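You operate a simulated robot arm through the tools that you are given. There is no shell and no other tool.

Carry out the task below with a simulated robot arm. There is one attempt and no reset: what you move stays moved.

Task
Kit the heater and probe that the job card names; latch the case.
Fine: both lie in the kit case, kit case lid shut, kit case catch locked; the others stay in their racks. Let no part drop or roll away. Drop and knock no glass, gauge or probe. Keep fingers out from under lids, clips, clamps and jaws. Pinch, break and dent nothing; leave nothing switched on.

The check looks at the end state, three seconds after you hand in, the way a careful person would. Anything else that was tipped, shoved, dropped, spilled or broken makes it a failure. A push-on lid holds only when it is set on centred and level and pressed home; a screw cap is set on level and turned clockwise until tight.

Robot
A 6-joint arm with a two-finger parallel gripper, fixed in place. Base frame: the origin is on the floor under the middle of its stand, x ahead of it, y to its left, z up; the work surface is at about z = 85. Units: cm, degrees, N and s.
With the tool pointing down near the work surface it reaches from about 58 to 94 cm from the base axis. Its first joint turns from -149.0 to 149.0 degrees. Payload 3.43 kg.
Tool frame: the origin (TCP) lies between the finger pads and is the grasp point; the fingertips stand 3.4 cm ahead of it; z points along the fingers, y is the line along which they close. The gripper opens to 12.8 cm. The fingers are 2.4 cm wide and 1.2 cm thick; the gripper's body (4.8 by 13 cm) begins 9.6 cm behind the TCP.
Orientation is that of the tool frame in the base frame, as a unit quaternion [x, y, z, w]. With the fingers straight down and closing along the base's y, the tool's x points along the base's -x, its y along +y and its z along -z.

Tools
- The arm moves only by the tool move_arm. Its argument "steps" is one flat list of numbers, 7 for each row, row after row: the shift along the tool's x, y, z in units of 25 mm (1.0 is 25 mm), then the turn, a rotation vector about the tool's x, y, z in units of 4 degrees (1.0 is 4 degrees), then the opening, from 0 (shut) to 1 (fully open). In form: [tx, ty, tz, rx, ry, rz, jaw, tx, ty, tz, rx, ry, rz, jaw, ...]. A call has 1 to 20 rows; each row shifts and turns the commanded pose from where the row before left it, along the tool's axes as they then stand. A call with a number of a shift or a turn outside -1 to 1 is refused whole. Rows are played at 5 a second. More than 5 cm and 8.6 degrees between two rows, or a gripper value outside its range, and nothing of the call is played. A pose out of reach is approached as far as the arm can. The call stops where the force on the tool passes 40 N (or 10 N more than at its start, if that is more) or the arm is blocked; 0.2 s more then pass. Each finger travels about 10.8 cm/s and halts on what it meets, pressing with about 32 N; the grip force reading is that of the motor and also rises with nothing between the fingers. The clock runs only during rows and for 0.2 s after the last one: add rows that do not move to give the fingers time. It gives the time, the measured TCP pose, the force on the tool (base axes), the opening and the grip force at its end, in the units of the frame above (readings bear some noise), with the torque about the TCP (base axes, N m) and any sound that the robot's microphone picked up.
- Cameras (640 x 400 px; columns grow to the right, rows downward): "scene" is fixed at [20.83, -64.49, 160]; the picture's right is [-0.70, -0.71, 0.00], its down [-0.70, 0.69, -0.17] and it looks along [0.12, -0.12, -0.98] (base axes); focal length 295 px, centre (320, 200). "wrist" rides on the gripper at [7.6, -1.1, -16] in the tool frame; the picture's right is [0.15, 0.99, 0.00], its down [-0.88, 0.13, -0.46] and it looks along [-0.45, 0.07, 0.89] (tool axes); focal length 234 px, centre (320, 200). There is no depth. A picture from a camera that has moved, and an enlarged one, comes with that camera's place and axes in the base frame and with its lens. The place of the scene camera against the robot may be out by one fixed shift of up to 1.8 cm in any direction.
- get_image(camera): a new picture of that camera. No time passes.
- raise_lower(by): slides the trunk up (or, below 0, down) by that many cm; the arm rides with it, the base frame stays. It gives what a move gives, with no picture.
- inspect(camera, box): a new picture of the part [left, top, right, bottom] of that camera's present view, enlarged. No time passes.
- close_job(): hands the job in; it is judged then, once.

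Nothing tells you positions but the pictures and the camera data. Unless the task says otherwise, let go and move clear before handing in.

The tools are called as a command line: name --argument value ..., lists and objects as JSON in quotes. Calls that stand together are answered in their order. move_arm: Moves the arm, as the interface text tells. Its arguments: {"type":"object","properties":{"steps":{"type":"array","items":{"type":"number"}}},"required":["steps"]} The other tools are called the same way: raise_lower (by) moves the trunk up or down; get_image (camera) takes a picture; inspect (camera, box) takes an enlarged picture of a part of a camera's view; close_job () hands the job in.

At the start:

```text
time: 0.0
ee_pos: [46.15, -67.97, 123.43]
orientation: [-0.001, 1.0, 0.0, 0.0]
ft_force: [-0.2, -0.4, 0.2]
torque: [0.02, 0.03, -0.01]
opening: 12.81
finger_force: 0.0
trunk travel left (down, up): [-62.5, 8.5]
```

scene: 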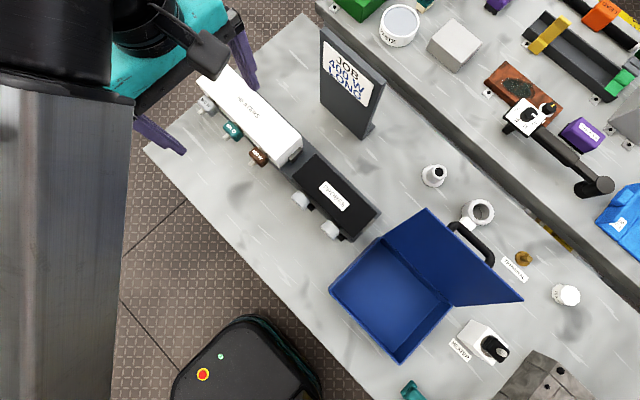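
wrist: 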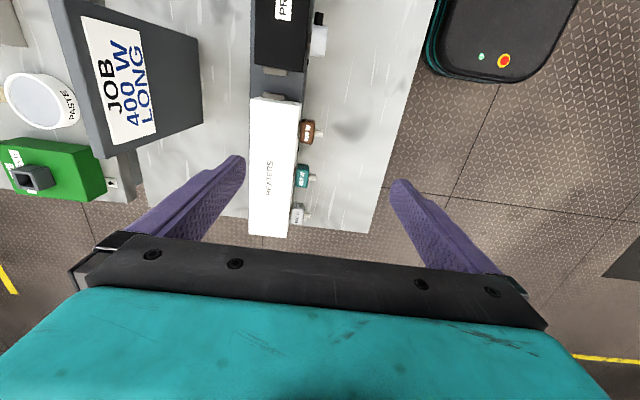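

I see a bench with a job card ("JOB 400 W LONG"), a heaters rack, a probes rack and an open blue case. I'll take enlarged views before moving anything.

inspect --camera "scene" --box '[180, 60, 400, 250]'

inspect --camera "scene" --box '[310, 180, 540, 380]'

inspect --camera "wrist" --box '[220, 0, 400, 250]'

inspect --camera "scene" --box '[310, 20, 400, 140]'

```text
2.11 times, centred on (290, 155) of scene
camera zoom: at [20.83, -64.49, 160.0], right [-0.7, -0.71, 0.0], down [-0.7, 0.69, -0.17], along [0.12, -0.12, -0.98], focal length 621 px, centre (383, 295)
```

zoom: 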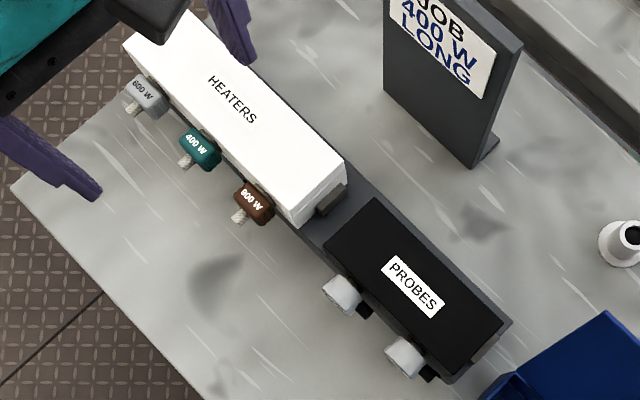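

```text
2.00 times, centred on (425, 280) of scene
camera zoom: at [20.83, -64.49, 160.0], right [-0.7, -0.71, 0.0], down [-0.7, 0.69, -0.17], along [0.12, -0.12, -0.98], focal length 590 px, centre (110, 40)
```

zoom: 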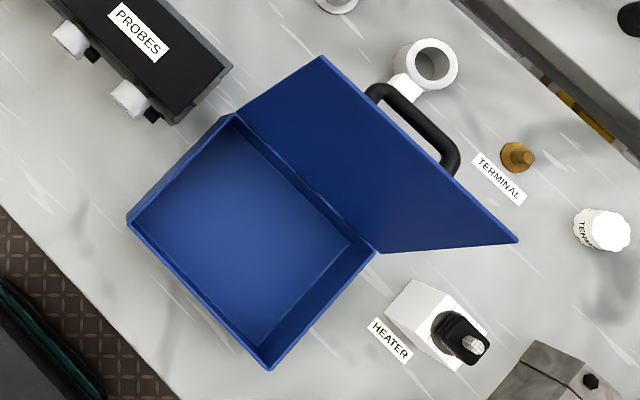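

```text
1.60 times, centred on (310, 125) of wrist
camera zoom: at [38.69, -69.12, 139.58], right [-0.15, 0.99, 0.0], down [0.88, 0.13, 0.46], along [0.45, 0.07, -0.89], focal length 375 px, centre (336, 320)
```

zoom: 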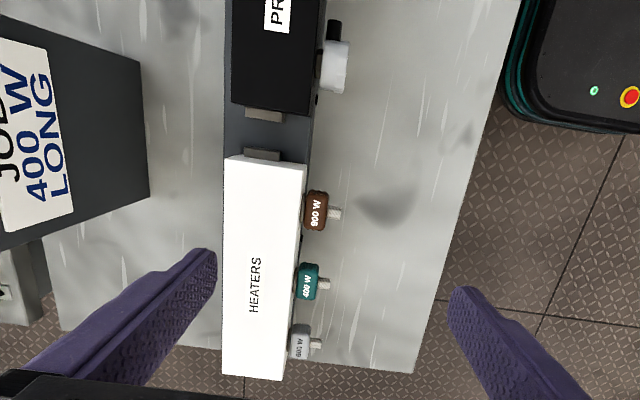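

```text
3.33 times, centred on (355, 80) of scene
camera zoom: at [20.83, -64.49, 160.0], right [-0.7, -0.71, 0.0], down [-0.7, 0.69, -0.17], along [0.12, -0.12, -0.98], focal length 983 px, centre (203, 600)
```

zoom: 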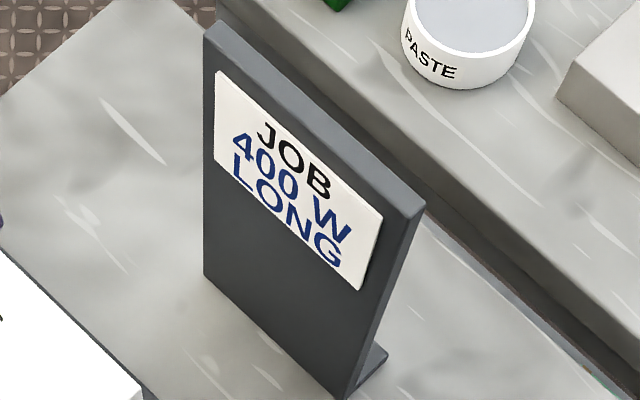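

The card reads "JOB 400 W LONG", so I need the teal 400 W heater and the long probe. I'll zoom in on the probe heads, the heaters and the case catch.

inspect --camera "scene" --box '[280, 170, 360, 250]'

inspect --camera "scene" --box '[190, 80, 280, 180]'

inspect --camera "wrist" --box '[240, 0, 340, 110]'

inspect --camera "wrist" --box '[240, 90, 340, 240]'

inspect --camera "scene" --box '[320, 200, 420, 380]'

inspect --camera "scene" --box '[400, 180, 540, 320]'

inspect --camera "scene" --box '[390, 300, 520, 400]'

```text
5.00 times, centred on (320, 210) of scene
camera zoom: at [20.83, -64.49, 160.0], right [-0.7, -0.71, 0.0], down [-0.7, 0.69, -0.17], along [0.12, -0.12, -0.98], focal length 1474 px, centre (320, 150)
```

zoom: 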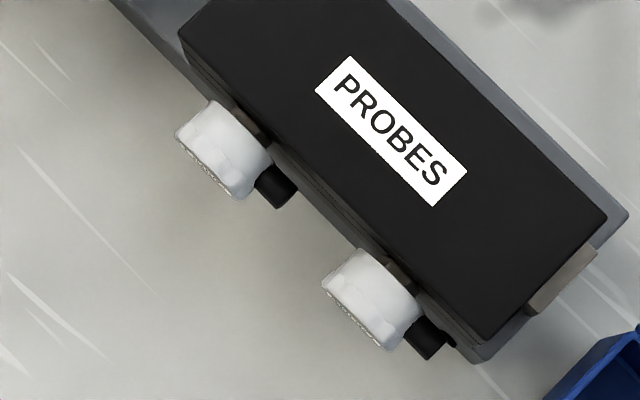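

```text
4.00 times, centred on (235, 130) of scene
camera zoom: at [20.83, -64.49, 160.0], right [-0.7, -0.71, 0.0], down [-0.7, 0.69, -0.17], along [0.12, -0.12, -0.98], focal length 1179 px, centre (660, 480)
```

zoom: 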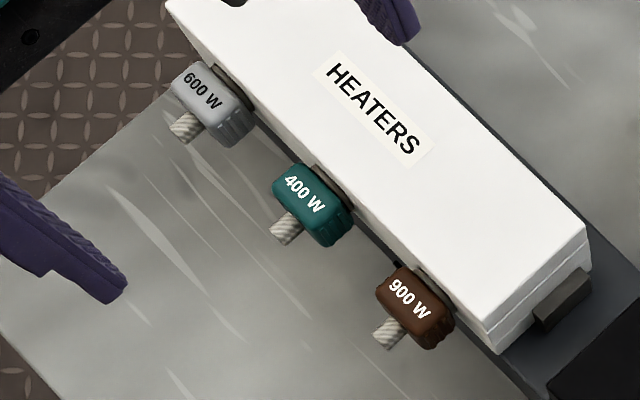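

```text
3.64 times, centred on (290, 55) of wrist
camera zoom: at [38.69, -69.12, 139.58], right [-0.15, 0.99, 0.0], down [0.88, 0.13, 0.46], along [0.45, 0.07, -0.89], focal length 852 px, centre (429, 727)
```

zoom: 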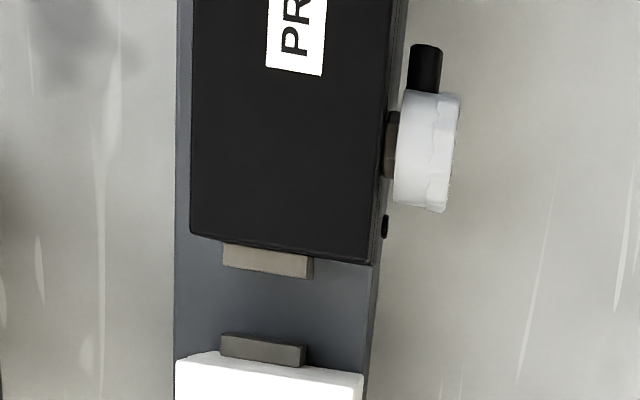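

```text
2.67 times, centred on (290, 165) of wrist
camera zoom: at [38.69, -69.12, 139.58], right [-0.15, 0.99, 0.0], down [0.88, 0.13, 0.46], along [0.45, 0.07, -0.89], focal length 624 px, centre (400, 293)
```

zoom: 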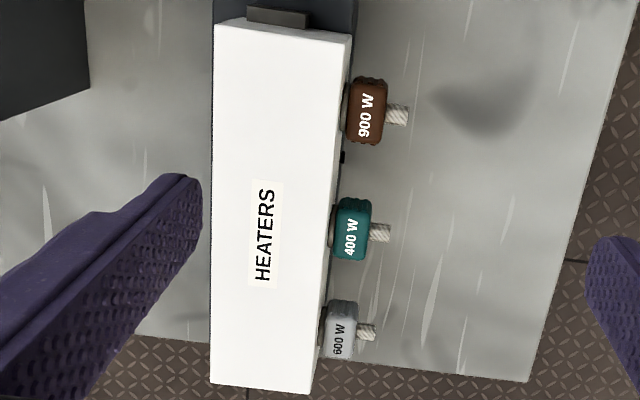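

```text
2.22 times, centred on (370, 290) of scene
camera zoom: at [20.83, -64.49, 160.0], right [-0.7, -0.71, 0.0], down [-0.7, 0.69, -0.17], along [0.12, -0.12, -0.98], focal length 655 px, centre (209, 0)
```

zoom: 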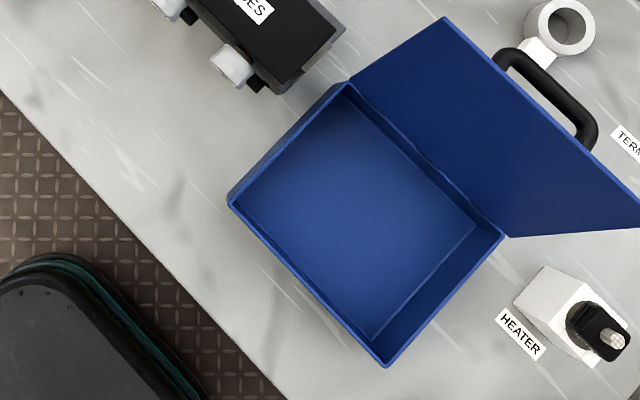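

```text
2.86 times, centred on (470, 250) of scene
camera zoom: at [20.83, -64.49, 160.0], right [-0.7, -0.71, 0.0], down [-0.7, 0.69, -0.17], along [0.12, -0.12, -0.98], focal length 842 px, centre (-109, 57)
```

zoom: 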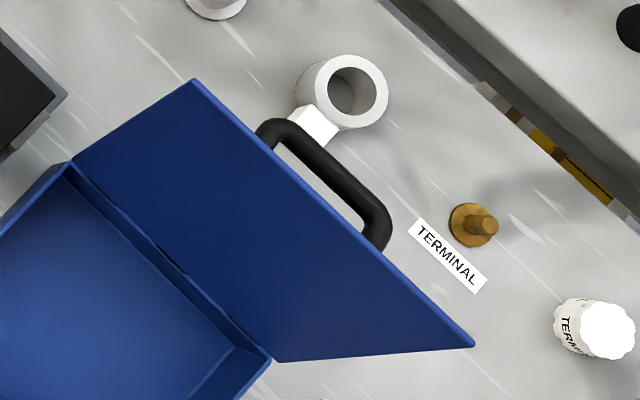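

```text
4.00 times, centred on (455, 350) of scene
camera zoom: at [20.83, -64.49, 160.0], right [-0.7, -0.71, 0.0], down [-0.7, 0.69, -0.17], along [0.12, -0.12, -0.98], focal length 1179 px, centre (-220, -400)
```

zoom: 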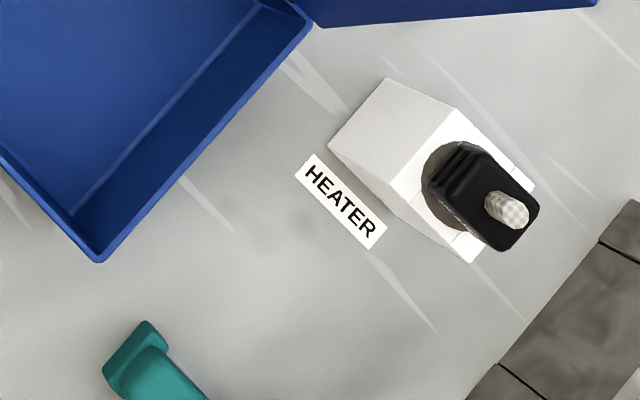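

The heaters are clear: 600, 400 and 900 W. The probe lengths can't be read from above, so I'll turn the tool so the wrist camera looks toward the rack fronts (toward -y).

move_arm --steps '[0, 0, 0, 0, 0, 1, 1, 0, 0, 0, 0, 0, 1, 1, 0, 0, 0, 0, 0, 1, 1, 0, 0, 0, 0, 0, 1, 1, 0, 0, 0, 0, 0, 1, 1, 0, 0, 0, 0, 0, 1, 1, 0, 0, 0, 0, 0, 1, 1, 0, 0, 0, 0, 0, 1, 1, 0, 0, 0, 0, 0, 1, 1, 0, 0, 0, 0, 0, 1, 1, 0, 0, 0, 0, 0, 1, 1, 0, 0, 0, 0, 0, 1, 1, 0, 0, 0, 0, 0, 1, 1, 0, 0, 0, 0, 0, 1, 1, 0, 0, 0, 0, 0, 1, 1, 0, 0, 0, 0, 0, 1, 1, 0, 0, 0, 0, 0, 1, 1, 0, 0, 0, 0, 0, 1, 1, 0, 0, 0, 0, 0, 1, 1, 0, 0, 0, 0, 0, 1, 1]'

```text
time: 2.0
ee_pos: [46.18, -68.16, 123.51]
orientation: [0.29, 0.957, -0.003, -0.001]
ft_force: [-7.5, -14.1, 0.2]
torque: [2.47, -1.11, 1.31]
opening: 12.77
finger_force: 0.1
trunk travel left (down, up): [-62.5, 8.5]
stopped in row 9: the force on the tool passed its limit at 80 N (the readings are from after the stop); the commanded pose is now the measured one
```

The move stopped on a contact force after about 34° of rotation. I'll look at both cameras before moving again.

get_image --camera "scene"

get_image --camera "wrist"

```text
taken
```

scene: 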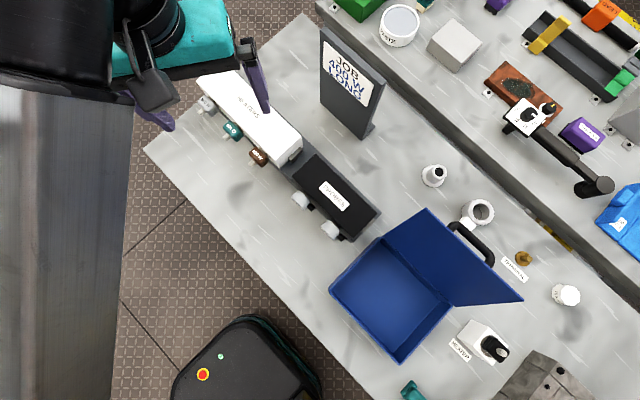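

```text
taken
camera wrist: at [39.32, -64.79, 139.53], right [0.43, 0.9, -0.01], down [0.81, -0.38, 0.46], along [0.41, -0.2, -0.89], focal length 234 px, centre (320, 200)
```

wrist: 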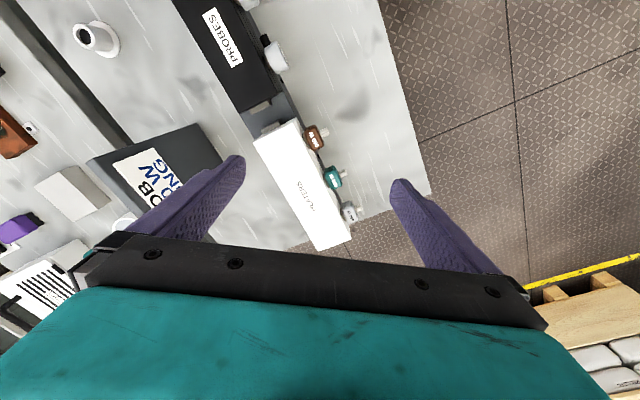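

The stop looks like self-contact: the camera bracket touched the forearm when it turned toward the base. I'll back off a little, tilt the tool outward to open that gap, and then continue.

move_arm --steps '[0, 0, 0, 0, 0, -1, 1, 0, 0, 0, 0, 0, -1, 1, 0, 0, 0, 0.5, -0.87, 0, 1, 0, 0, 0, 0.5, -0.87, 0, 1, 0, 0, 0, 0.5, -0.87, 0, 1, 0, 0, 0, 0.5, -0.87, 0, 1, 0, 0, 0, 0.5, -0.87, 0, 1, 0, 0, 0, 0.5, -0.87, 0, 1, 0, 0, 0, 0.5, -0.87, 0, 1]'

```text
time: 4.0
ee_pos: [46.08, -68.04, 123.53]
orientation: [0.216, 0.945, -0.167, 0.178]
ft_force: [0.0, -0.4, 0.8]
torque: [0.03, -0.04, -0.03]
opening: 12.83
finger_force: 0.0
trunk travel left (down, up): [-62.5, 8.5]
```

No contact now. I'll turn to the front-viewing pose, with tool x toward +y and a 30° outward tilt.

move_arm --steps '[0, 0, 0, 0.265, 0.044, 0.933, 1, 0, 0, 0, 0.265, 0.044, 0.933, 1, 0, 0, 0, 0.265, 0.044, 0.933, 1, 0, 0, 0, 0.265, 0.044, 0.933, 1, 0, 0, 0, 0.265, 0.044, 0.933, 1, 0, 0, 0, 0.265, 0.044, 0.933, 1, 0, 0, 0, 0.265, 0.044, 0.933, 1, 0, 0, 0, 0.265, 0.044, 0.933, 1, 0, 0, 0, 0.265, 0.044, 0.933, 1, 0, 0, 0, 0.265, 0.044, 0.933, 1, 0, 0, 0, 0.265, 0.044, 0.933, 1, 0, 0, 0, 0.265, 0.044, 0.933, 1, 0, 0, 0, 0.265, 0.044, 0.933, 1, 0, 0, 0, 0.265, 0.044, 0.933, 1, 0, 0, 0, 0.265, 0.044, 0.933, 1, 0, 0, 0, 0.265, 0.044, 0.933, 1]'

```text
time: 7.4
ee_pos: [46.22, -68.04, 123.42]
orientation: [0.684, 0.683, -0.183, 0.181]
ft_force: [0.3, -1.1, 0.8]
torque: [0.0, 0.0, -0.02]
opening: 12.78
finger_force: 0.0
trunk travel left (down, up): [-62.5, 8.5]
```

get_image --camera "wrist"

move_arm --steps '[0.88, -0.48, 0.88, 0, 0, 0, 1, 0.88, -0.48, 0.88, 0, 0, 0, 1, 0.88, -0.48, 0.88, 0, 0, 0, 1, 0.88, -0.48, 0.88, 0, 0, 0, 1, 0.88, -0.48, 0.88, 0, 0, 0, 1]'

get_image --camera "wrist"

```text
taken
camera wrist: at [45.12, -53.58, 133.64], right [0.99, 0.13, -0.07], down [0.13, -0.54, 0.83], along [0.06, -0.83, -0.55], focal length 234 px, centre (320, 200)
```

wrist: 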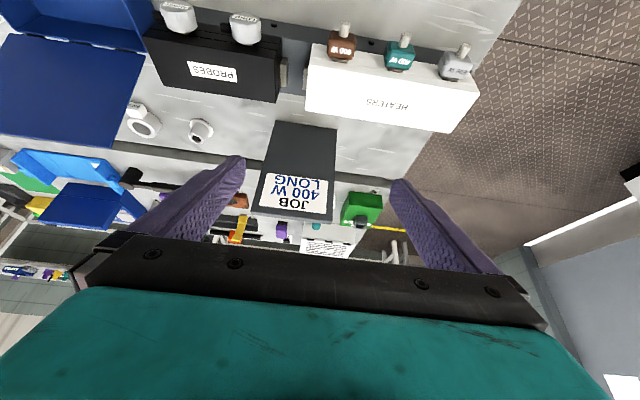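

```text
time: 8.6
ee_pos: [40.08, -64.11, 108.57]
orientation: [0.683, 0.684, -0.183, 0.182]
ft_force: [0.0, -0.5, -0.5]
torque: [0.04, 0.01, 0.02]
opening: 12.83
finger_force: 0.0
trunk travel left (down, up): [-62.5, 8.5]
```

```text
taken
camera wrist: at [39.06, -49.53, 118.68], right [0.99, 0.13, -0.07], down [0.13, -0.54, 0.83], along [0.07, -0.83, -0.55], focal length 234 px, centre (320, 200)
```

wrist: 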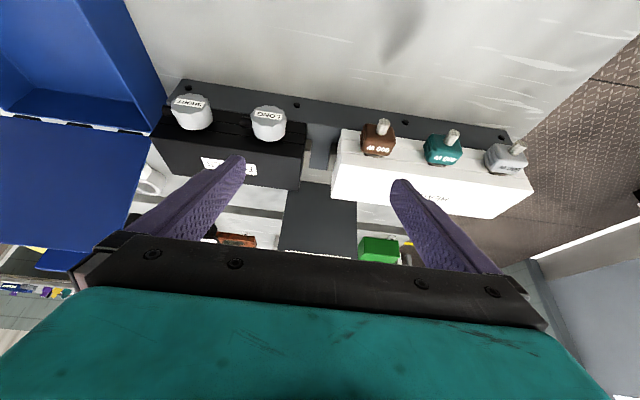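

The probe faces are now visible (the image is upside down), and one of them looks like it reads "LONG". I'll zoom in.

inspect --camera "wrist" --box '[150, 70, 310, 190]'

inspect --camera "wrist" --box '[330, 90, 550, 220]'

inspect --camera "wrist" --box '[0, 0, 180, 150]'

```text
3.33 times, centred on (230, 130) of wrist
camera zoom: at [39.06, -49.53, 118.68], right [0.99, 0.13, -0.07], down [0.13, -0.54, 0.83], along [0.07, -0.83, -0.55], focal length 781 px, centre (620, 433)
```

zoom: 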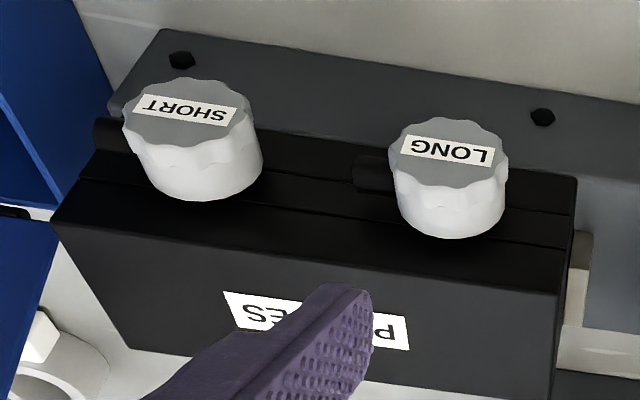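

```text
2.91 times, centred on (440, 155) of wrist
camera zoom: at [39.06, -49.53, 118.68], right [0.99, 0.13, -0.07], down [0.13, -0.54, 0.83], along [0.07, -0.83, -0.55], focal length 681 px, centre (-29, 331)
```

zoom: 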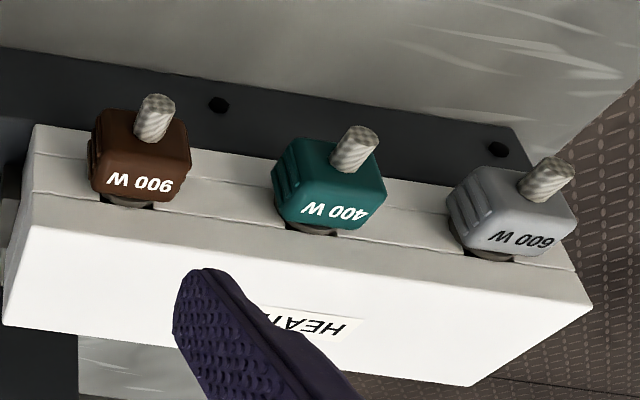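

```text
2.67 times, centred on (90, 75) of wrist
camera zoom: at [39.06, -49.53, 118.68], right [0.99, 0.13, -0.07], down [0.13, -0.54, 0.83], along [0.07, -0.83, -0.55], focal length 624 px, centre (933, 533)
```

zoom: 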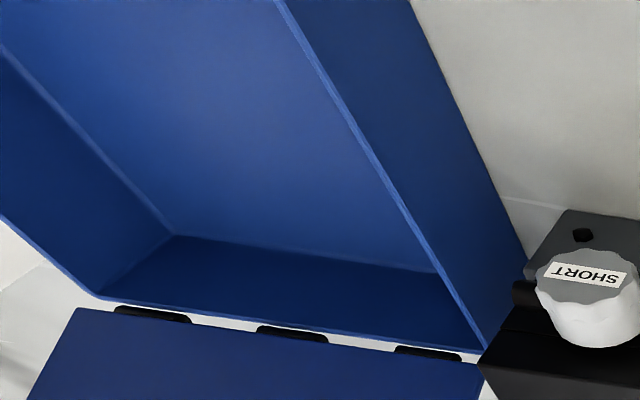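

"LONG" is the probe nearer the heater rack, at about x=33, y=-69, z=95. The 400 W head is at about (56, -70, 94.5). Next I'll move over to look at the front of the case for its catch.

move_arm --steps '[0.15, -1, -0.086, 0, 0, 0, 1, 0.15, -1, -0.086, 0, 0, 0, 1, 0.15, -1, -0.086, 0, 0, 0, 1, 0.15, -1, -0.086, 0, 0, 0, 1, 0.15, -1, -0.086, 0, 0, 0, 1, 0.15, -1, -0.086, 0, 0, 0, 1, 0.15, -1, -0.086, 0, 0, 0, 1, 0.15, -1, -0.086, 0, 0, 0, 1, 0.15, -1, -0.086, 0, 0, 0, 1, 0.15, -1, -0.086, 0, 0, 0, 1, 0.15, -1, -0.086, 0, 0, 0, 1, 0.15, -1, -0.086, 0, 0, 0, 1, 0.15, -1, -0.086, 0, 0, 0, 1, 0.15, -1, -0.086, 0, 0, 0, 1]'

get_image --camera "wrist"

get_image --camera "scene"

```text
time: 11.6
ee_pos: [5.77, -62.17, 109.79]
orientation: [0.683, 0.684, -0.181, 0.181]
ft_force: [0.2, -0.1, 0.1]
torque: [-0.02, 0.04, 0.03]
opening: 12.82
finger_force: 0.1
out of reach, approached as far as the arm can: row 9, 10, 11, 12, 13, 14
trunk travel left (down, up): [-62.5, 8.5]
```

```text
taken
camera wrist: at [4.62, -47.58, 119.88], right [0.99, 0.13, -0.07], down [0.13, -0.54, 0.83], along [0.07, -0.83, -0.55], focal length 234 px, centre (320, 200)
```

wrist: 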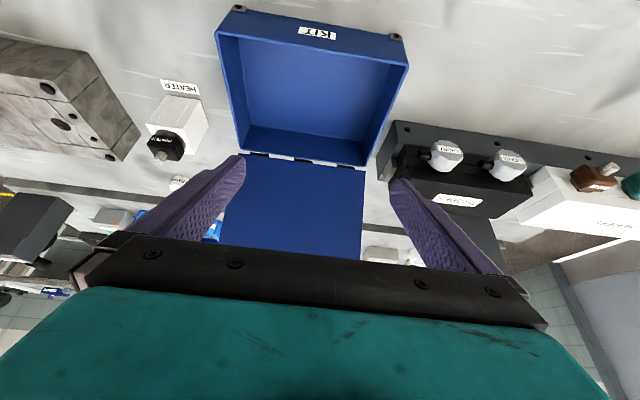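

```text
taken
```

scene: 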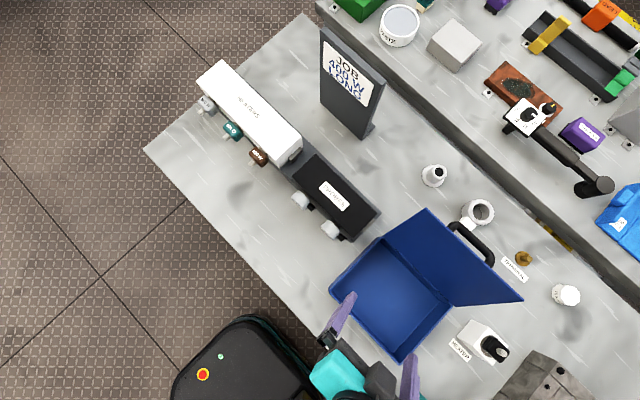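

inspect --camera "wrist" --box '[205, 0, 425, 165]'

inspect --camera "wrist" --box '[210, 140, 400, 250]'

```text
2.42 times, centred on (315, 82) of wrist
camera zoom: at [4.62, -47.58, 119.88], right [0.99, 0.13, -0.07], down [0.13, -0.54, 0.83], along [0.07, -0.83, -0.55], focal length 568 px, centre (332, 485)
```

zoom: 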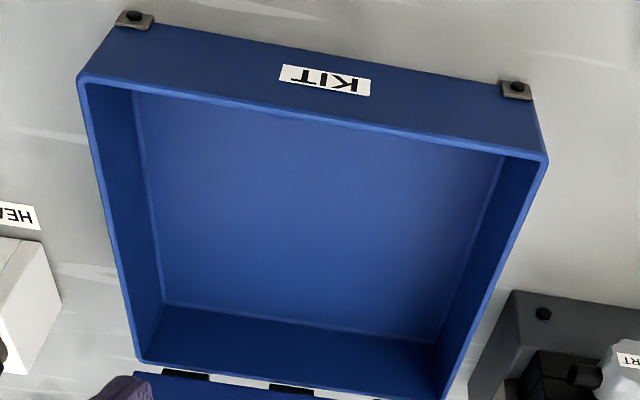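

```text
3.37 times, centred on (305, 195) of wrist
camera zoom: at [4.62, -47.58, 119.88], right [0.99, 0.13, -0.07], down [0.13, -0.54, 0.83], along [0.07, -0.83, -0.55], focal length 789 px, centre (370, 217)
```

zoom: 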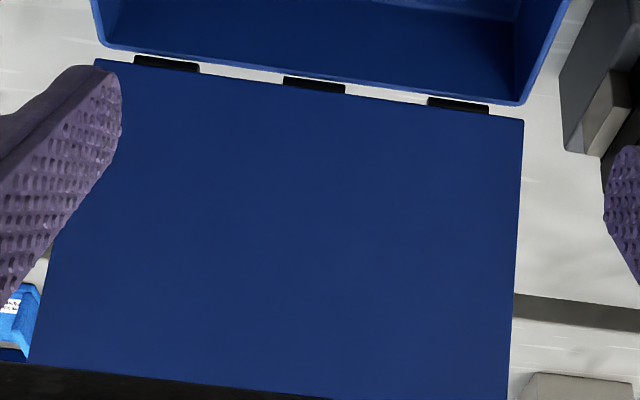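

The case is screwed to the bench, and its front face shows only a "KIT" label with no catch visible. I'll rise, rotate and look at the lid and case from the -x side to find the catch.

move_arm --steps '[-0.5, 0, -0.866, 0, 0, 0, 0.5, -0.5, 0, -0.866, 0, 0, 0, 0.5, -0.5, 0, -0.866, 0, 0, 0, 0.5, -0.5, 0, -0.866, 0, 0, 0, 0.5, 0, 0, 0, -0.5, 0, -0.866, 0.5, 0, 0, 0, -0.5, 0, -0.866, 0.5, 0, 0, 0, -0.5, 0, -0.866, 0.5, 0, 0, 0, -0.5, 0, -0.866, 0.5, 0, 0, 0, -0.5, 0, -0.866, 0.5, 0, 0, 0, -0.5, 0, -0.866, 0.5, 0, 0, 0, -0.5, 0, -0.866, 0.5, 0, 0, 0, -0.5, 0, -0.866, 0.5, 0, 0, 0, -0.5, 0, -0.866, 0.5, 0, 0, 0, -0.5, 0, -0.866, 0.5, 0, 0, 0, -0.5, 0, -0.866, 0.5, 0, 0, 0, -0.5, 0, -0.866, 0.5, 0, 0, 0, -0.5, 0, -0.866, 0.5, 0, 0, 0, -0.5, 0, -0.866, 0.5, 0, 0, 0, -0.5, 0, -0.866, 0.5, 0, 0, 0, -0.5, 0, -0.866, 0.5]'

get_image --camera "wrist"

```text
time: 15.8
ee_pos: [5.89, -62.06, 119.68]
orientation: [0.218, 0.941, -0.057, 0.251]
ft_force: [0.9, 0.2, 0.3]
torque: [0.0, 0.0, -0.03]
opening: 6.42
finger_force: 0.0
trunk travel left (down, up): [-62.5, 8.5]
```

```text
taken
camera wrist: at [-7.78, -56.72, 129.86], right [0.32, 0.94, -0.07], down [0.54, -0.12, 0.83], along [0.78, -0.31, -0.55], focal length 234 px, centre (320, 200)
```

wrist: 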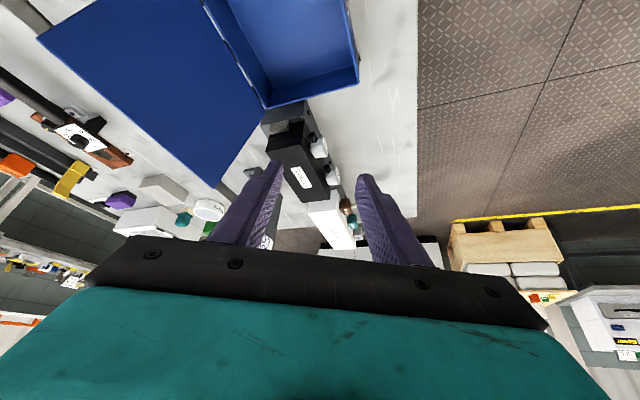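

move_arm --steps '[0, 0, 0, -0.5, 0, -0.866, 0.5, 0, 0, 0, -0.5, 0, -0.866, 0.5, 0, 0, 0, -0.5, 0, -0.866, 0.5, 0, 0, 0, -0.5, 0, -0.866, 0.5, 0, 0, 0, -0.5, 0, -0.866, 0.5, 0.96, 0, -0.3, 0, 0, 0, 0.5, 0.96, 0, -0.3, 0, 0, 0, 0.5, 0.96, 0, -0.3, 0, 0, 0, 0.5, 0.96, 0, -0.3, 0, 0, 0, 0.5, 0.96, 0, -0.3, 0, 0, 0, 0.5, 0.96, 0, -0.3, 0, 0, 0, 0.5, 0.96, -0.8, -0.3, 0, 0, 0, 0.5, 0.96, -0.8, -0.3, 0, 0, 0, 0.5, 0.96, -0.8, -0.3, 0, 0, 0, 0.5]'

get_image --camera "wrist"

```text
time: 18.8
ee_pos: [-16.63, -65.67, 114.56]
orientation: [0.052, 0.965, -0.013, 0.258]
ft_force: [0.4, 0.2, -0.2]
torque: [-0.02, 0.0, 0.0]
opening: 6.42
finger_force: 0.1
trunk travel left (down, up): [-62.5, 8.5]
```

```text
taken
camera wrist: at [-31.25, -65.23, 124.82], right [-0.02, 1.0, -0.07], down [0.55, 0.07, 0.83], along [0.84, -0.02, -0.55], focal length 234 px, centre (320, 200)
```

wrist: 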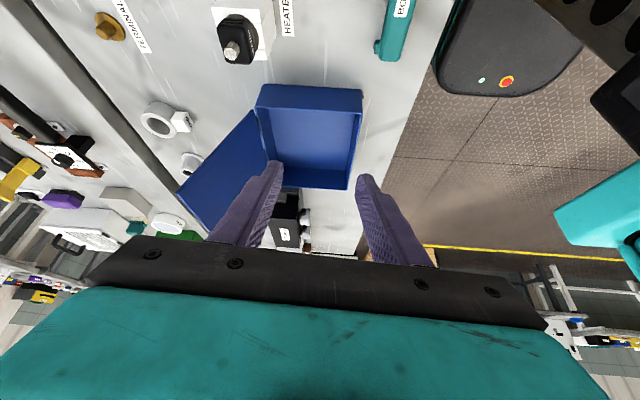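

inspect --camera "wrist" --box '[130, 60, 380, 240]'

inspect --camera "wrist" --box '[130, 80, 280, 220]'

get_image --camera "scene"

```text
2.22 times, centred on (255, 150) of wrist
camera zoom: at [-31.25, -65.23, 124.82], right [-0.02, 1.0, -0.07], down [0.55, 0.07, 0.83], along [0.84, -0.02, -0.55], focal length 520 px, centre (464, 311)
```

zoom: 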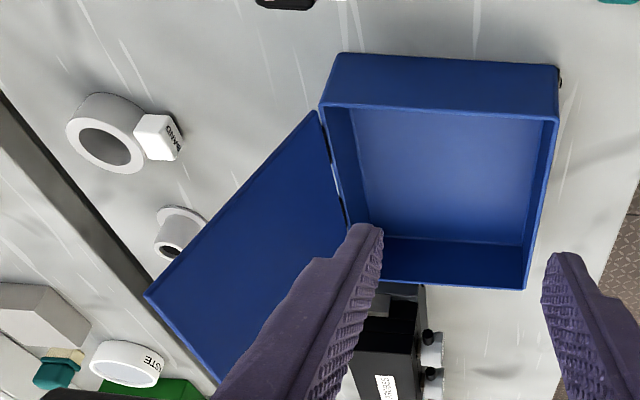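

```text
2.86 times, centred on (205, 150) of wrist
camera zoom: at [-31.25, -65.23, 124.82], right [-0.02, 1.0, -0.07], down [0.55, 0.07, 0.83], along [0.84, -0.02, -0.55], focal length 669 px, centre (649, 343)
```

zoom: 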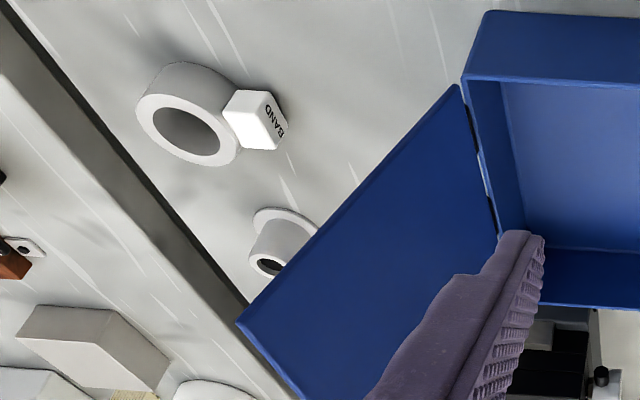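

```text
taken
```

scene: 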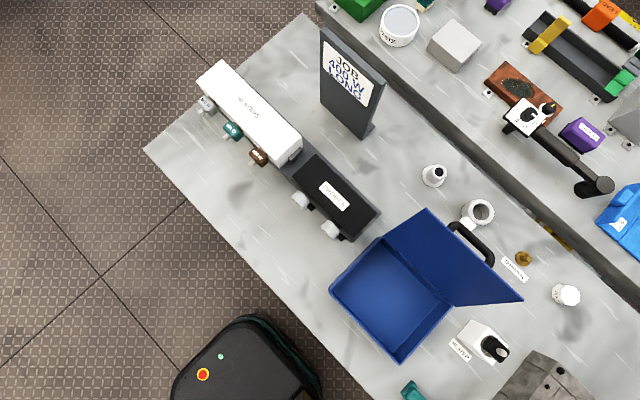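

inspect --camera "scene" --box '[440, 210, 500, 270]'

inspect --camera "scene" --box '[320, 230, 420, 370]'

inspect --camera "scene" --box '[380, 200, 470, 310]'

```text
6.67 times, centred on (470, 240) of scene
camera zoom: at [20.83, -64.49, 160.0], right [-0.7, -0.71, 0.0], down [-0.7, 0.69, -0.17], along [0.12, -0.12, -0.98], focal length 1966 px, centre (-680, -67)
```

zoom: 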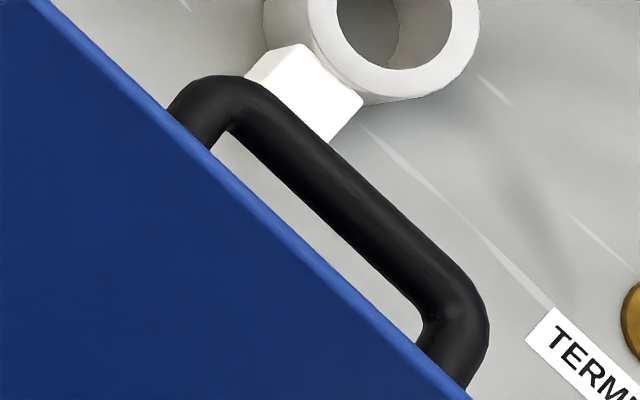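

```text
2.86 times, centred on (370, 300) of scene
camera zoom: at [20.83, -64.49, 160.0], right [-0.7, -0.71, 0.0], down [-0.7, 0.69, -0.17], along [0.12, -0.12, -0.98], focal length 842 px, centre (177, -86)
```

zoom: 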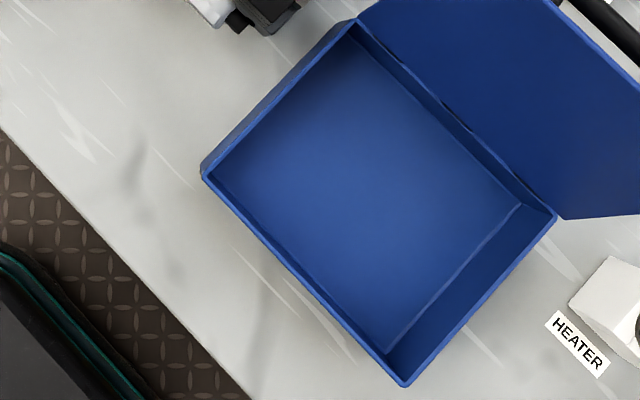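

```text
3.64 times, centred on (425, 255) of scene
camera zoom: at [20.83, -64.49, 160.0], right [-0.7, -0.71, 0.0], down [-0.7, 0.69, -0.17], along [0.12, -0.12, -0.98], focal length 1072 px, centre (-62, 0)
```

zoom: 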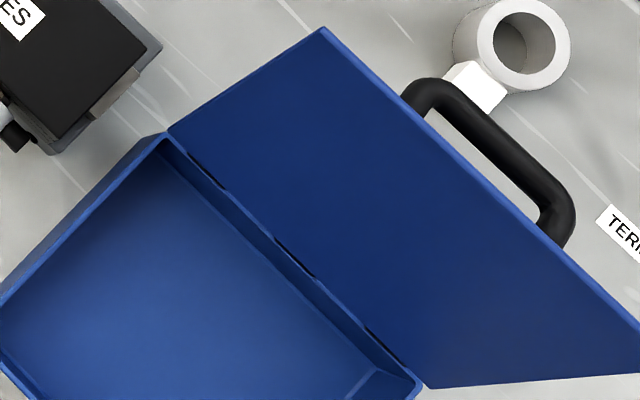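

I can't see a catch on the front or sides, so it's probably on the lid's outer face or edge. I'll check it once the lid comes over. Now I'll turn the tool straight down with its camera on the far side, so the fingers close along x for pulling the parts out.

move_arm --steps '[0, 0, 0, -0.25, 0.226, -0.938, 0.5, 0, 0, 0, -0.25, 0.226, -0.938, 0.5, 0, 0, 0, -0.25, 0.226, -0.938, 0.5, 0, 0, 0, -0.25, 0.226, -0.938, 0.5, 0, 0, 0, -0.25, 0.226, -0.938, 0.5, 0, 0, 0, -0.25, 0.226, -0.938, 0.5, 0, 0, 0, -0.25, 0.226, -0.938, 0.5, 0, 0, 0, -0.25, 0.226, -0.938, 0.5, 0, 0, 0, -0.25, 0.226, -0.938, 0.5, 0, 0, 0, -0.25, 0.226, -0.938, 0.5, 0, 0, 0, -0.25, 0.226, -0.938, 0.5, 0, 0, 0, -0.25, 0.226, -0.938, 0.5, 0, 0, 0, -0.25, 0.226, -0.938, 0.5, 0, 0, 0, -0.25, 0.226, -0.938, 0.5, 0, 0, 0, -0.25, 0.226, -0.938, 0.5, 0, 0, 0, -0.25, 0.226, -0.938, 0.5, 0, 0, 0, -0.25, 0.226, -0.938, 0.5, 0, 0, 0, -0.25, 0.226, -0.938, 0.5, 0, 0, 0, -0.25, 0.226, -0.938, 0.5, 0, 0, 0, -0.25, 0.226, -0.938, 0.5]'

move_arm --steps '[0, 0, 0, -0.25, 0.226, -0.938, 0.5, 0, 0, 0, -0.25, 0.226, -0.938, 0.5, 0, 0, 0, -0.25, 0.226, -0.938, 0.5, 0, 0, 0, -0.25, 0.226, -0.938, 0.5, 0, 0, 0, -0.25, 0.226, -0.938, 0.5, 0, 0, 0, 0, 0, 0, 0.5]'

get_image --camera "wrist"

```text
time: 23.0
ee_pos: [-14.35, -67.47, 111.93]
orientation: [-0.547, 0.834, -0.003, 0.071]
ft_force: [-0.8, 0.4, -0.1]
torque: [0.0, 0.01, 0.03]
opening: 6.39
finger_force: 0.1
out of reach, approached as far as the arm can: row 2, 3, 4, 5, 6, 8, 19, 20
trunk travel left (down, up): [-62.5, 8.5]
```

```text
time: 24.4
ee_pos: [-14.51, -67.57, 111.91]
orientation: [-0.547, 0.834, -0.003, 0.07]
ft_force: [-0.1, -0.9, -1.1]
torque: [0.0, 0.01, 0.02]
opening: 6.4
finger_force: 0.1
out of reach, approached as far as the arm can: row 1, 2, 3, 4, 5
trunk travel left (down, up): [-62.5, 8.5]
```

```text
taken
camera wrist: at [-18.19, -76.11, 127.0], right [-0.96, 0.26, -0.1], down [0.17, 0.82, 0.54], along [0.22, 0.5, -0.83], focal length 234 px, centre (320, 200)
```

wrist: 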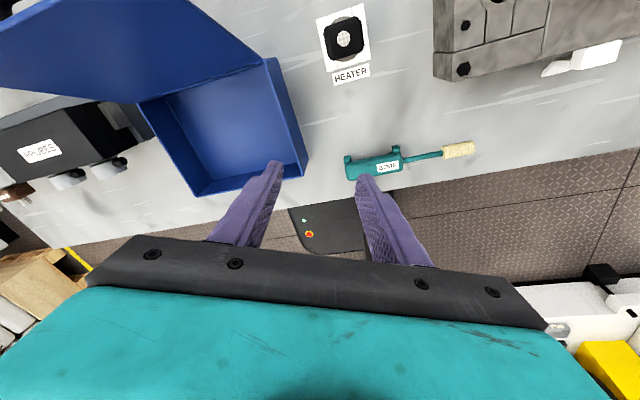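

The wrist hit a joint limit near this heading, but it will have room at the heater's azimuth. I'll rise, travel toward the racks and finish squaring up there.

move_arm --steps '[-0.09, -0.065, -0.79, 0, 0, 0, 0.5, -0.09, -0.065, -0.79, 0, 0, 0, 0.5, -0.09, -0.065, -0.79, 0, 0, 0, 0.5, -0.09, -0.065, -0.79, 0, 0, 0, 0.5, -0.428, -1, 0.131, 0, 0, 0, 0.5, -0.428, -1, 0.131, 0, 0, 0, 0.5, -0.428, -1, 0.131, 0, 0, 0, 0.5, -0.428, -1, 0.131, 0, 0, 0, 0.5, -0.428, -1, 0.131, 0, 0, 0, 0.5, -0.428, -1, 0.131, 0, 0, 0, 0.5, -0.428, -1, 0.131, 0, 0, 0, 0.5, -0.428, -1, 0.131, 0, 0, 0, 0.5, -0.428, -1, 0.131, 0, 0, 0, 0.5, -0.428, -1, 0.131, 0, 0, 0, 0.5, -0.428, -1, 0.131, 0, 0, 0, 0.5, -0.428, -1, 0.131, 0, 0, 0, 0.5, -0.428, -1, 0.131, 0, 0, 0, 0.5, -0.428, -1, 0.131, 0, 0, 0, 0.5, -0.428, -1, 0.131, 0, 0, 0, 0.5, -0.428, -1, 0.131, 0, 0, 0, 0.5]'

```text
time: 28.6
ee_pos: [29.53, -68.69, 116.95]
orientation: [-0.547, 0.834, -0.002, 0.07]
ft_force: [0.2, 0.8, 0.9]
torque: [-0.02, 0.0, 0.04]
opening: 6.41
finger_force: 0.2
out of reach, approached as far as the arm can: row 3, 4, 5
trunk travel left (down, up): [-62.5, 8.5]
```

move_arm --steps '[0, 0, 0, -0.2135, 0.1967, -0.838, 0.5, 0, 0, 0, -0.2135, 0.1967, -0.838, 0.5, 0, 0, 0, -0.2135, 0.1967, -0.838, 0.5, 0, 0, 0, -0.2135, 0.1967, -0.838, 0.5, 0, 0, 0, -0.2135, 0.1967, -0.838, 0.5, 0, 0, 0, -0.2135, 0.1967, -0.838, 0.5, 0, 0, 0, -0.2135, 0.1967, -0.838, 0.5, -0.94, -0.8, 1, 0, 0, 0, 0.5, -0.94, -0.8, 1, 0, 0, 0, 0.5, 0, 0, 0, 0, 0, 0, 0.5]'

get_image --camera "wrist"

```text
time: 30.8
ee_pos: [33.37, -64.05, 112.05]
orientation: [0.707, -0.707, 0.0, 0.0]
ft_force: [0.3, 0.6, 0.0]
torque: [-0.03, -0.02, 0.01]
opening: 6.39
finger_force: 0.0
trunk travel left (down, up): [-62.5, 8.5]
```

```text
taken
camera wrist: at [34.52, -71.58, 128.14], right [-0.99, -0.15, 0.0], down [-0.13, 0.88, 0.46], along [-0.07, 0.45, -0.89], focal length 234 px, centre (320, 200)
```

wrist: 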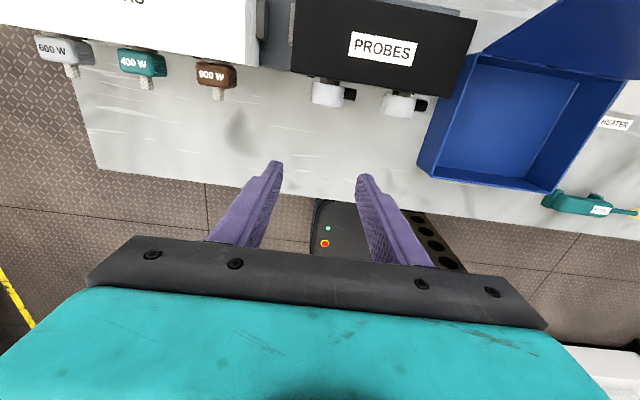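

inspect --camera "wrist" --box '[290, 60, 450, 160]'

inspect --camera "wrist" --box '[20, 20, 260, 120]'

```text
4.00 times, centred on (370, 110) of wrist
camera zoom: at [34.52, -71.58, 128.14], right [-0.99, -0.15, 0.0], down [-0.13, 0.88, 0.46], along [-0.07, 0.45, -0.89], focal length 937 px, centre (120, 560)
```

zoom: 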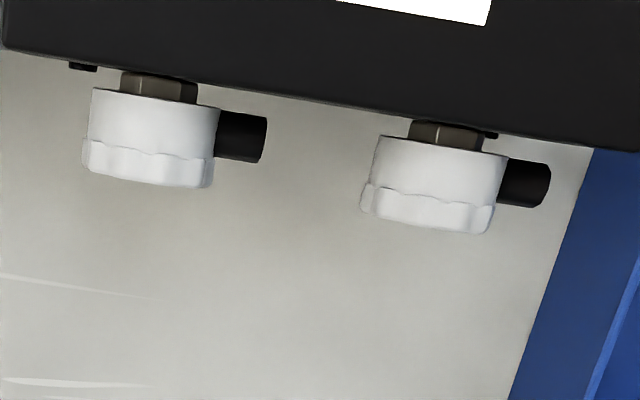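

```text
2.67 times, centred on (140, 70) of wrist
camera zoom: at [34.52, -71.58, 128.14], right [-0.99, -0.15, 0.0], down [-0.13, 0.88, 0.46], along [-0.07, 0.45, -0.89], focal length 624 px, centre (800, 547)
```

zoom: 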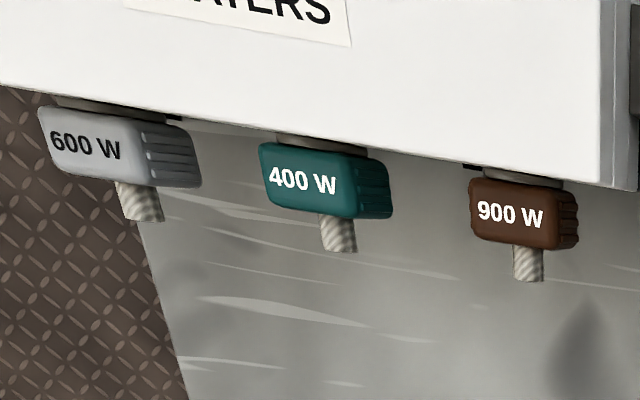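

The tool is squared up. My estimates are:
- **400 W head:** x≈54–57.8, y≈-71.2 to -69, z≈93.5–96.4.
- **LONG cap:** about 4 cm across at x≈33.4, y≈-71.4 to -68.9, with a gland on its -x side.

I'll move above the heater and check alignment.

move_arm --steps '[0.08, -0.9, 0.16, 0, 0, 0, 0.5, 0.08, -0.9, 0.16, 0, 0, 0, 0.5, 0.08, -0.9, 0.16, 0, 0, 0, 0.5, 0.08, -0.9, 0.16, 0, 0, 0, 0.5, 0.08, -0.9, 0.16, 0, 0, 0, 0.5, 0.08, -0.9, 0.16, 0, 0, 0, 0.5, 0.08, -0.9, 0.16, 0, 0, 0, 0.5, 0.08, -0.9, 0.16, 0, 0, 0, 0.5, 0.08, -0.9, 0.16, 0, 0, 0, 0.5, 0.08, -0.9, 0.16, 0, 0, 0, 0.5, 0, 0, 0, 0, 0, 0, 0.5]'

get_image --camera "wrist"

inspect --camera "wrist" --box '[220, 60, 440, 200]'

```text
time: 33.2
ee_pos: [55.87, -65.96, 108.03]
orientation: [-0.707, 0.707, -0.001, 0.0]
ft_force: [-0.2, 0.0, -0.2]
torque: [0.0, 0.01, 0.03]
opening: 6.4
finger_force: 0.0
trunk travel left (down, up): [-62.5, 8.5]
```

```text
taken
camera wrist: at [57.06, -73.52, 124.13], right [-0.99, -0.15, 0.0], down [-0.13, 0.88, 0.46], along [-0.07, 0.45, -0.89], focal length 234 px, centre (320, 200)
```

wrist: 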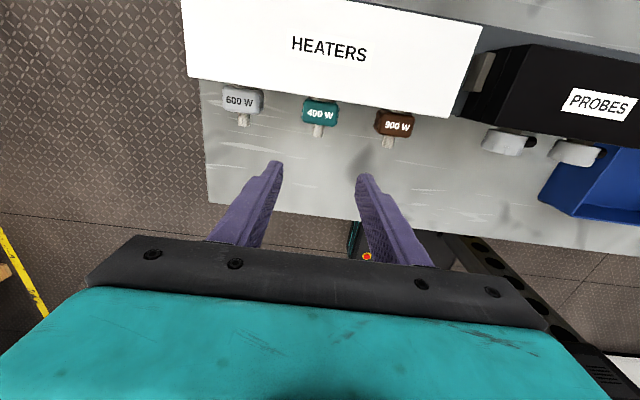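

```text
2.86 times, centred on (330, 130) of wrist
camera zoom: at [57.06, -73.52, 124.13], right [-0.99, -0.15, 0.0], down [-0.13, 0.88, 0.46], along [-0.07, 0.45, -0.89], focal length 669 px, centre (291, 400)
```

zoom: 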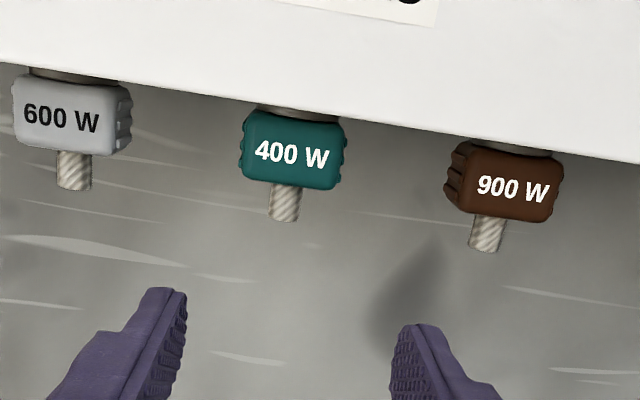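

move_arm --steps '[0.768, -0.086, 1, 0, 0, 0, 0.5, 0.768, -0.086, 1, 0, 0, 0, 0.5, 0, 0, 0, 0, 0, 0, 0.5]'

inspect --camera "wrist" --box '[200, 60, 440, 220]'

inspect --camera "scene" --box '[180, 60, 300, 180]'

```text
time: 34.0
ee_pos: [56.45, -69.77, 103.03]
orientation: [-0.707, 0.707, -0.001, 0.0]
ft_force: [0.0, -0.2, 0.1]
torque: [0.01, 0.04, -0.01]
opening: 6.4
finger_force: 0.1
trunk travel left (down, up): [-62.5, 8.5]
```

```text
2.50 times, centred on (320, 140) of wrist
camera zoom: at [57.51, -77.32, 119.11], right [-0.99, -0.15, 0.0], down [-0.13, 0.88, 0.46], along [-0.07, 0.45, -0.89], focal length 585 px, centre (320, 350)
```

zoom: 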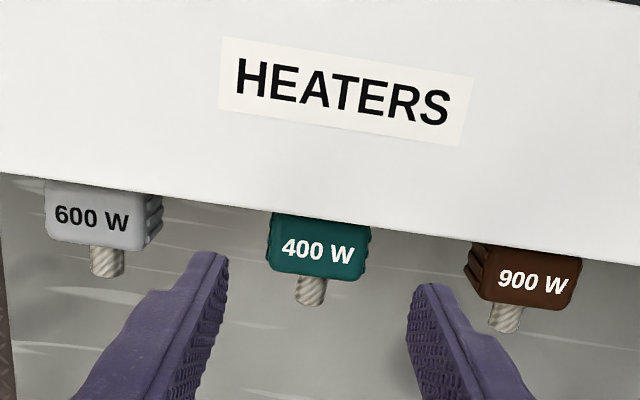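

```text
3.33 times, centred on (240, 120) of scene
camera zoom: at [20.83, -64.49, 160.0], right [-0.7, -0.71, 0.0], down [-0.7, 0.69, -0.17], along [0.12, -0.12, -0.98], focal length 983 px, centre (587, 467)
```

zoom: 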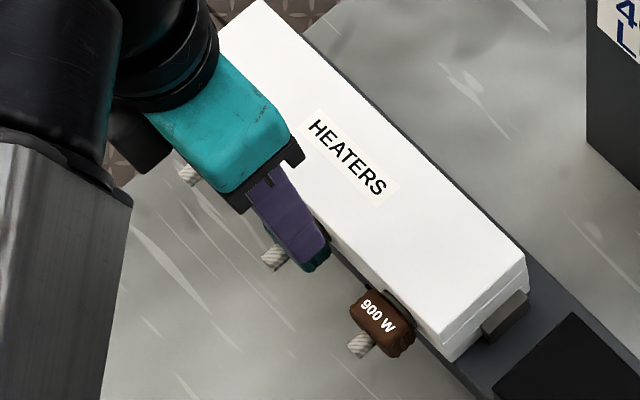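

Alignment is good, with the head centre at x≈56.4 directly between the fingers. I'll descend straight down so the fingertips straddle the head.

move_arm --steps '[0, 0, 0.6, 0, 0, 0, 0.5, 0, 0, 0.6, 0, 0, 0, 0.5, 0, 0, 0.6, 0, 0, 0, 0.5, 0, 0, 0.57, 0, 0, 0, 0.5, 0, 0, 0, 0, 0, 0, 0.5]'

get_image --camera "wrist"

inspect --camera "wrist" --box '[200, 80, 440, 240]'

```text
time: 35.2
ee_pos: [56.45, -69.64, 97.09]
orientation: [-0.707, 0.707, 0.0, 0.001]
ft_force: [0.1, 0.1, 0.4]
torque: [0.0, 0.02, -0.05]
opening: 6.4
finger_force: 0.2
trunk travel left (down, up): [-62.5, 8.5]
```

```text
taken
camera wrist: at [57.53, -77.31, 113.1], right [-0.99, -0.15, 0.0], down [-0.13, 0.88, 0.46], along [-0.07, 0.45, -0.89], focal length 234 px, centre (320, 200)
```

wrist: 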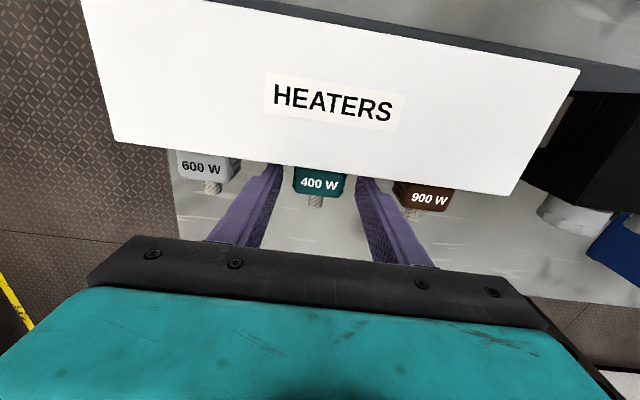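

```text
2.50 times, centred on (320, 160) of wrist
camera zoom: at [57.53, -77.31, 113.1], right [-0.99, -0.15, 0.0], down [-0.13, 0.88, 0.46], along [-0.07, 0.45, -0.89], focal length 585 px, centre (320, 300)
```

zoom: 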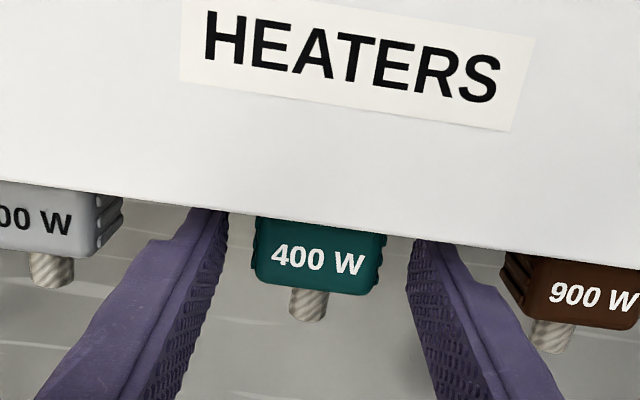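

Both fingers sit evenly either side of the head. I'll close on it.

move_arm --steps '[0, 0, 0, 0, 0, 0, 0.4, 0, 0, 0, 0, 0, 0, 0.34, 0, 0, 0, 0, 0, 0, 0.3, 0, 0, 0, 0, 0, 0, 0.25, 0, 0, 0, 0, 0, 0, 0.2, 0, 0, 0, 0, 0, 0, 0.2]'

inspect --camera "wrist" --box '[200, 80, 440, 240]'

```text
time: 36.6
ee_pos: [56.4, -69.69, 97.12]
orientation: [-0.707, 0.707, -0.001, 0.001]
ft_force: [1.9, -0.2, 0.6]
torque: [0.0, -0.05, 0.03]
opening: 3.92
finger_force: 31.2
trunk travel left (down, up): [-62.5, 8.5]
```

```text
2.50 times, centred on (320, 160) of wrist
camera zoom: at [57.56, -77.3, 113.13], right [-0.99, -0.15, 0.0], down [-0.13, 0.88, 0.46], along [-0.07, 0.45, -0.89], focal length 585 px, centre (320, 300)
```

zoom: 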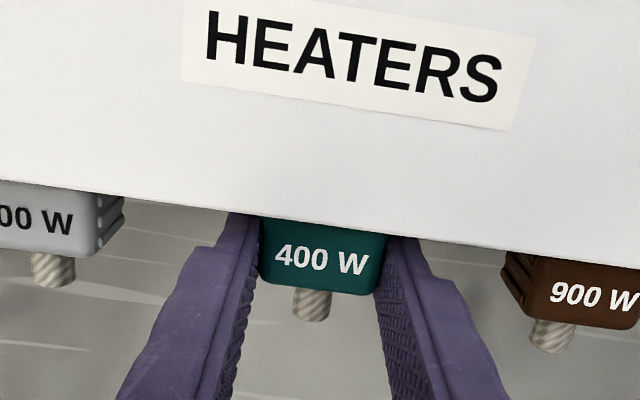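

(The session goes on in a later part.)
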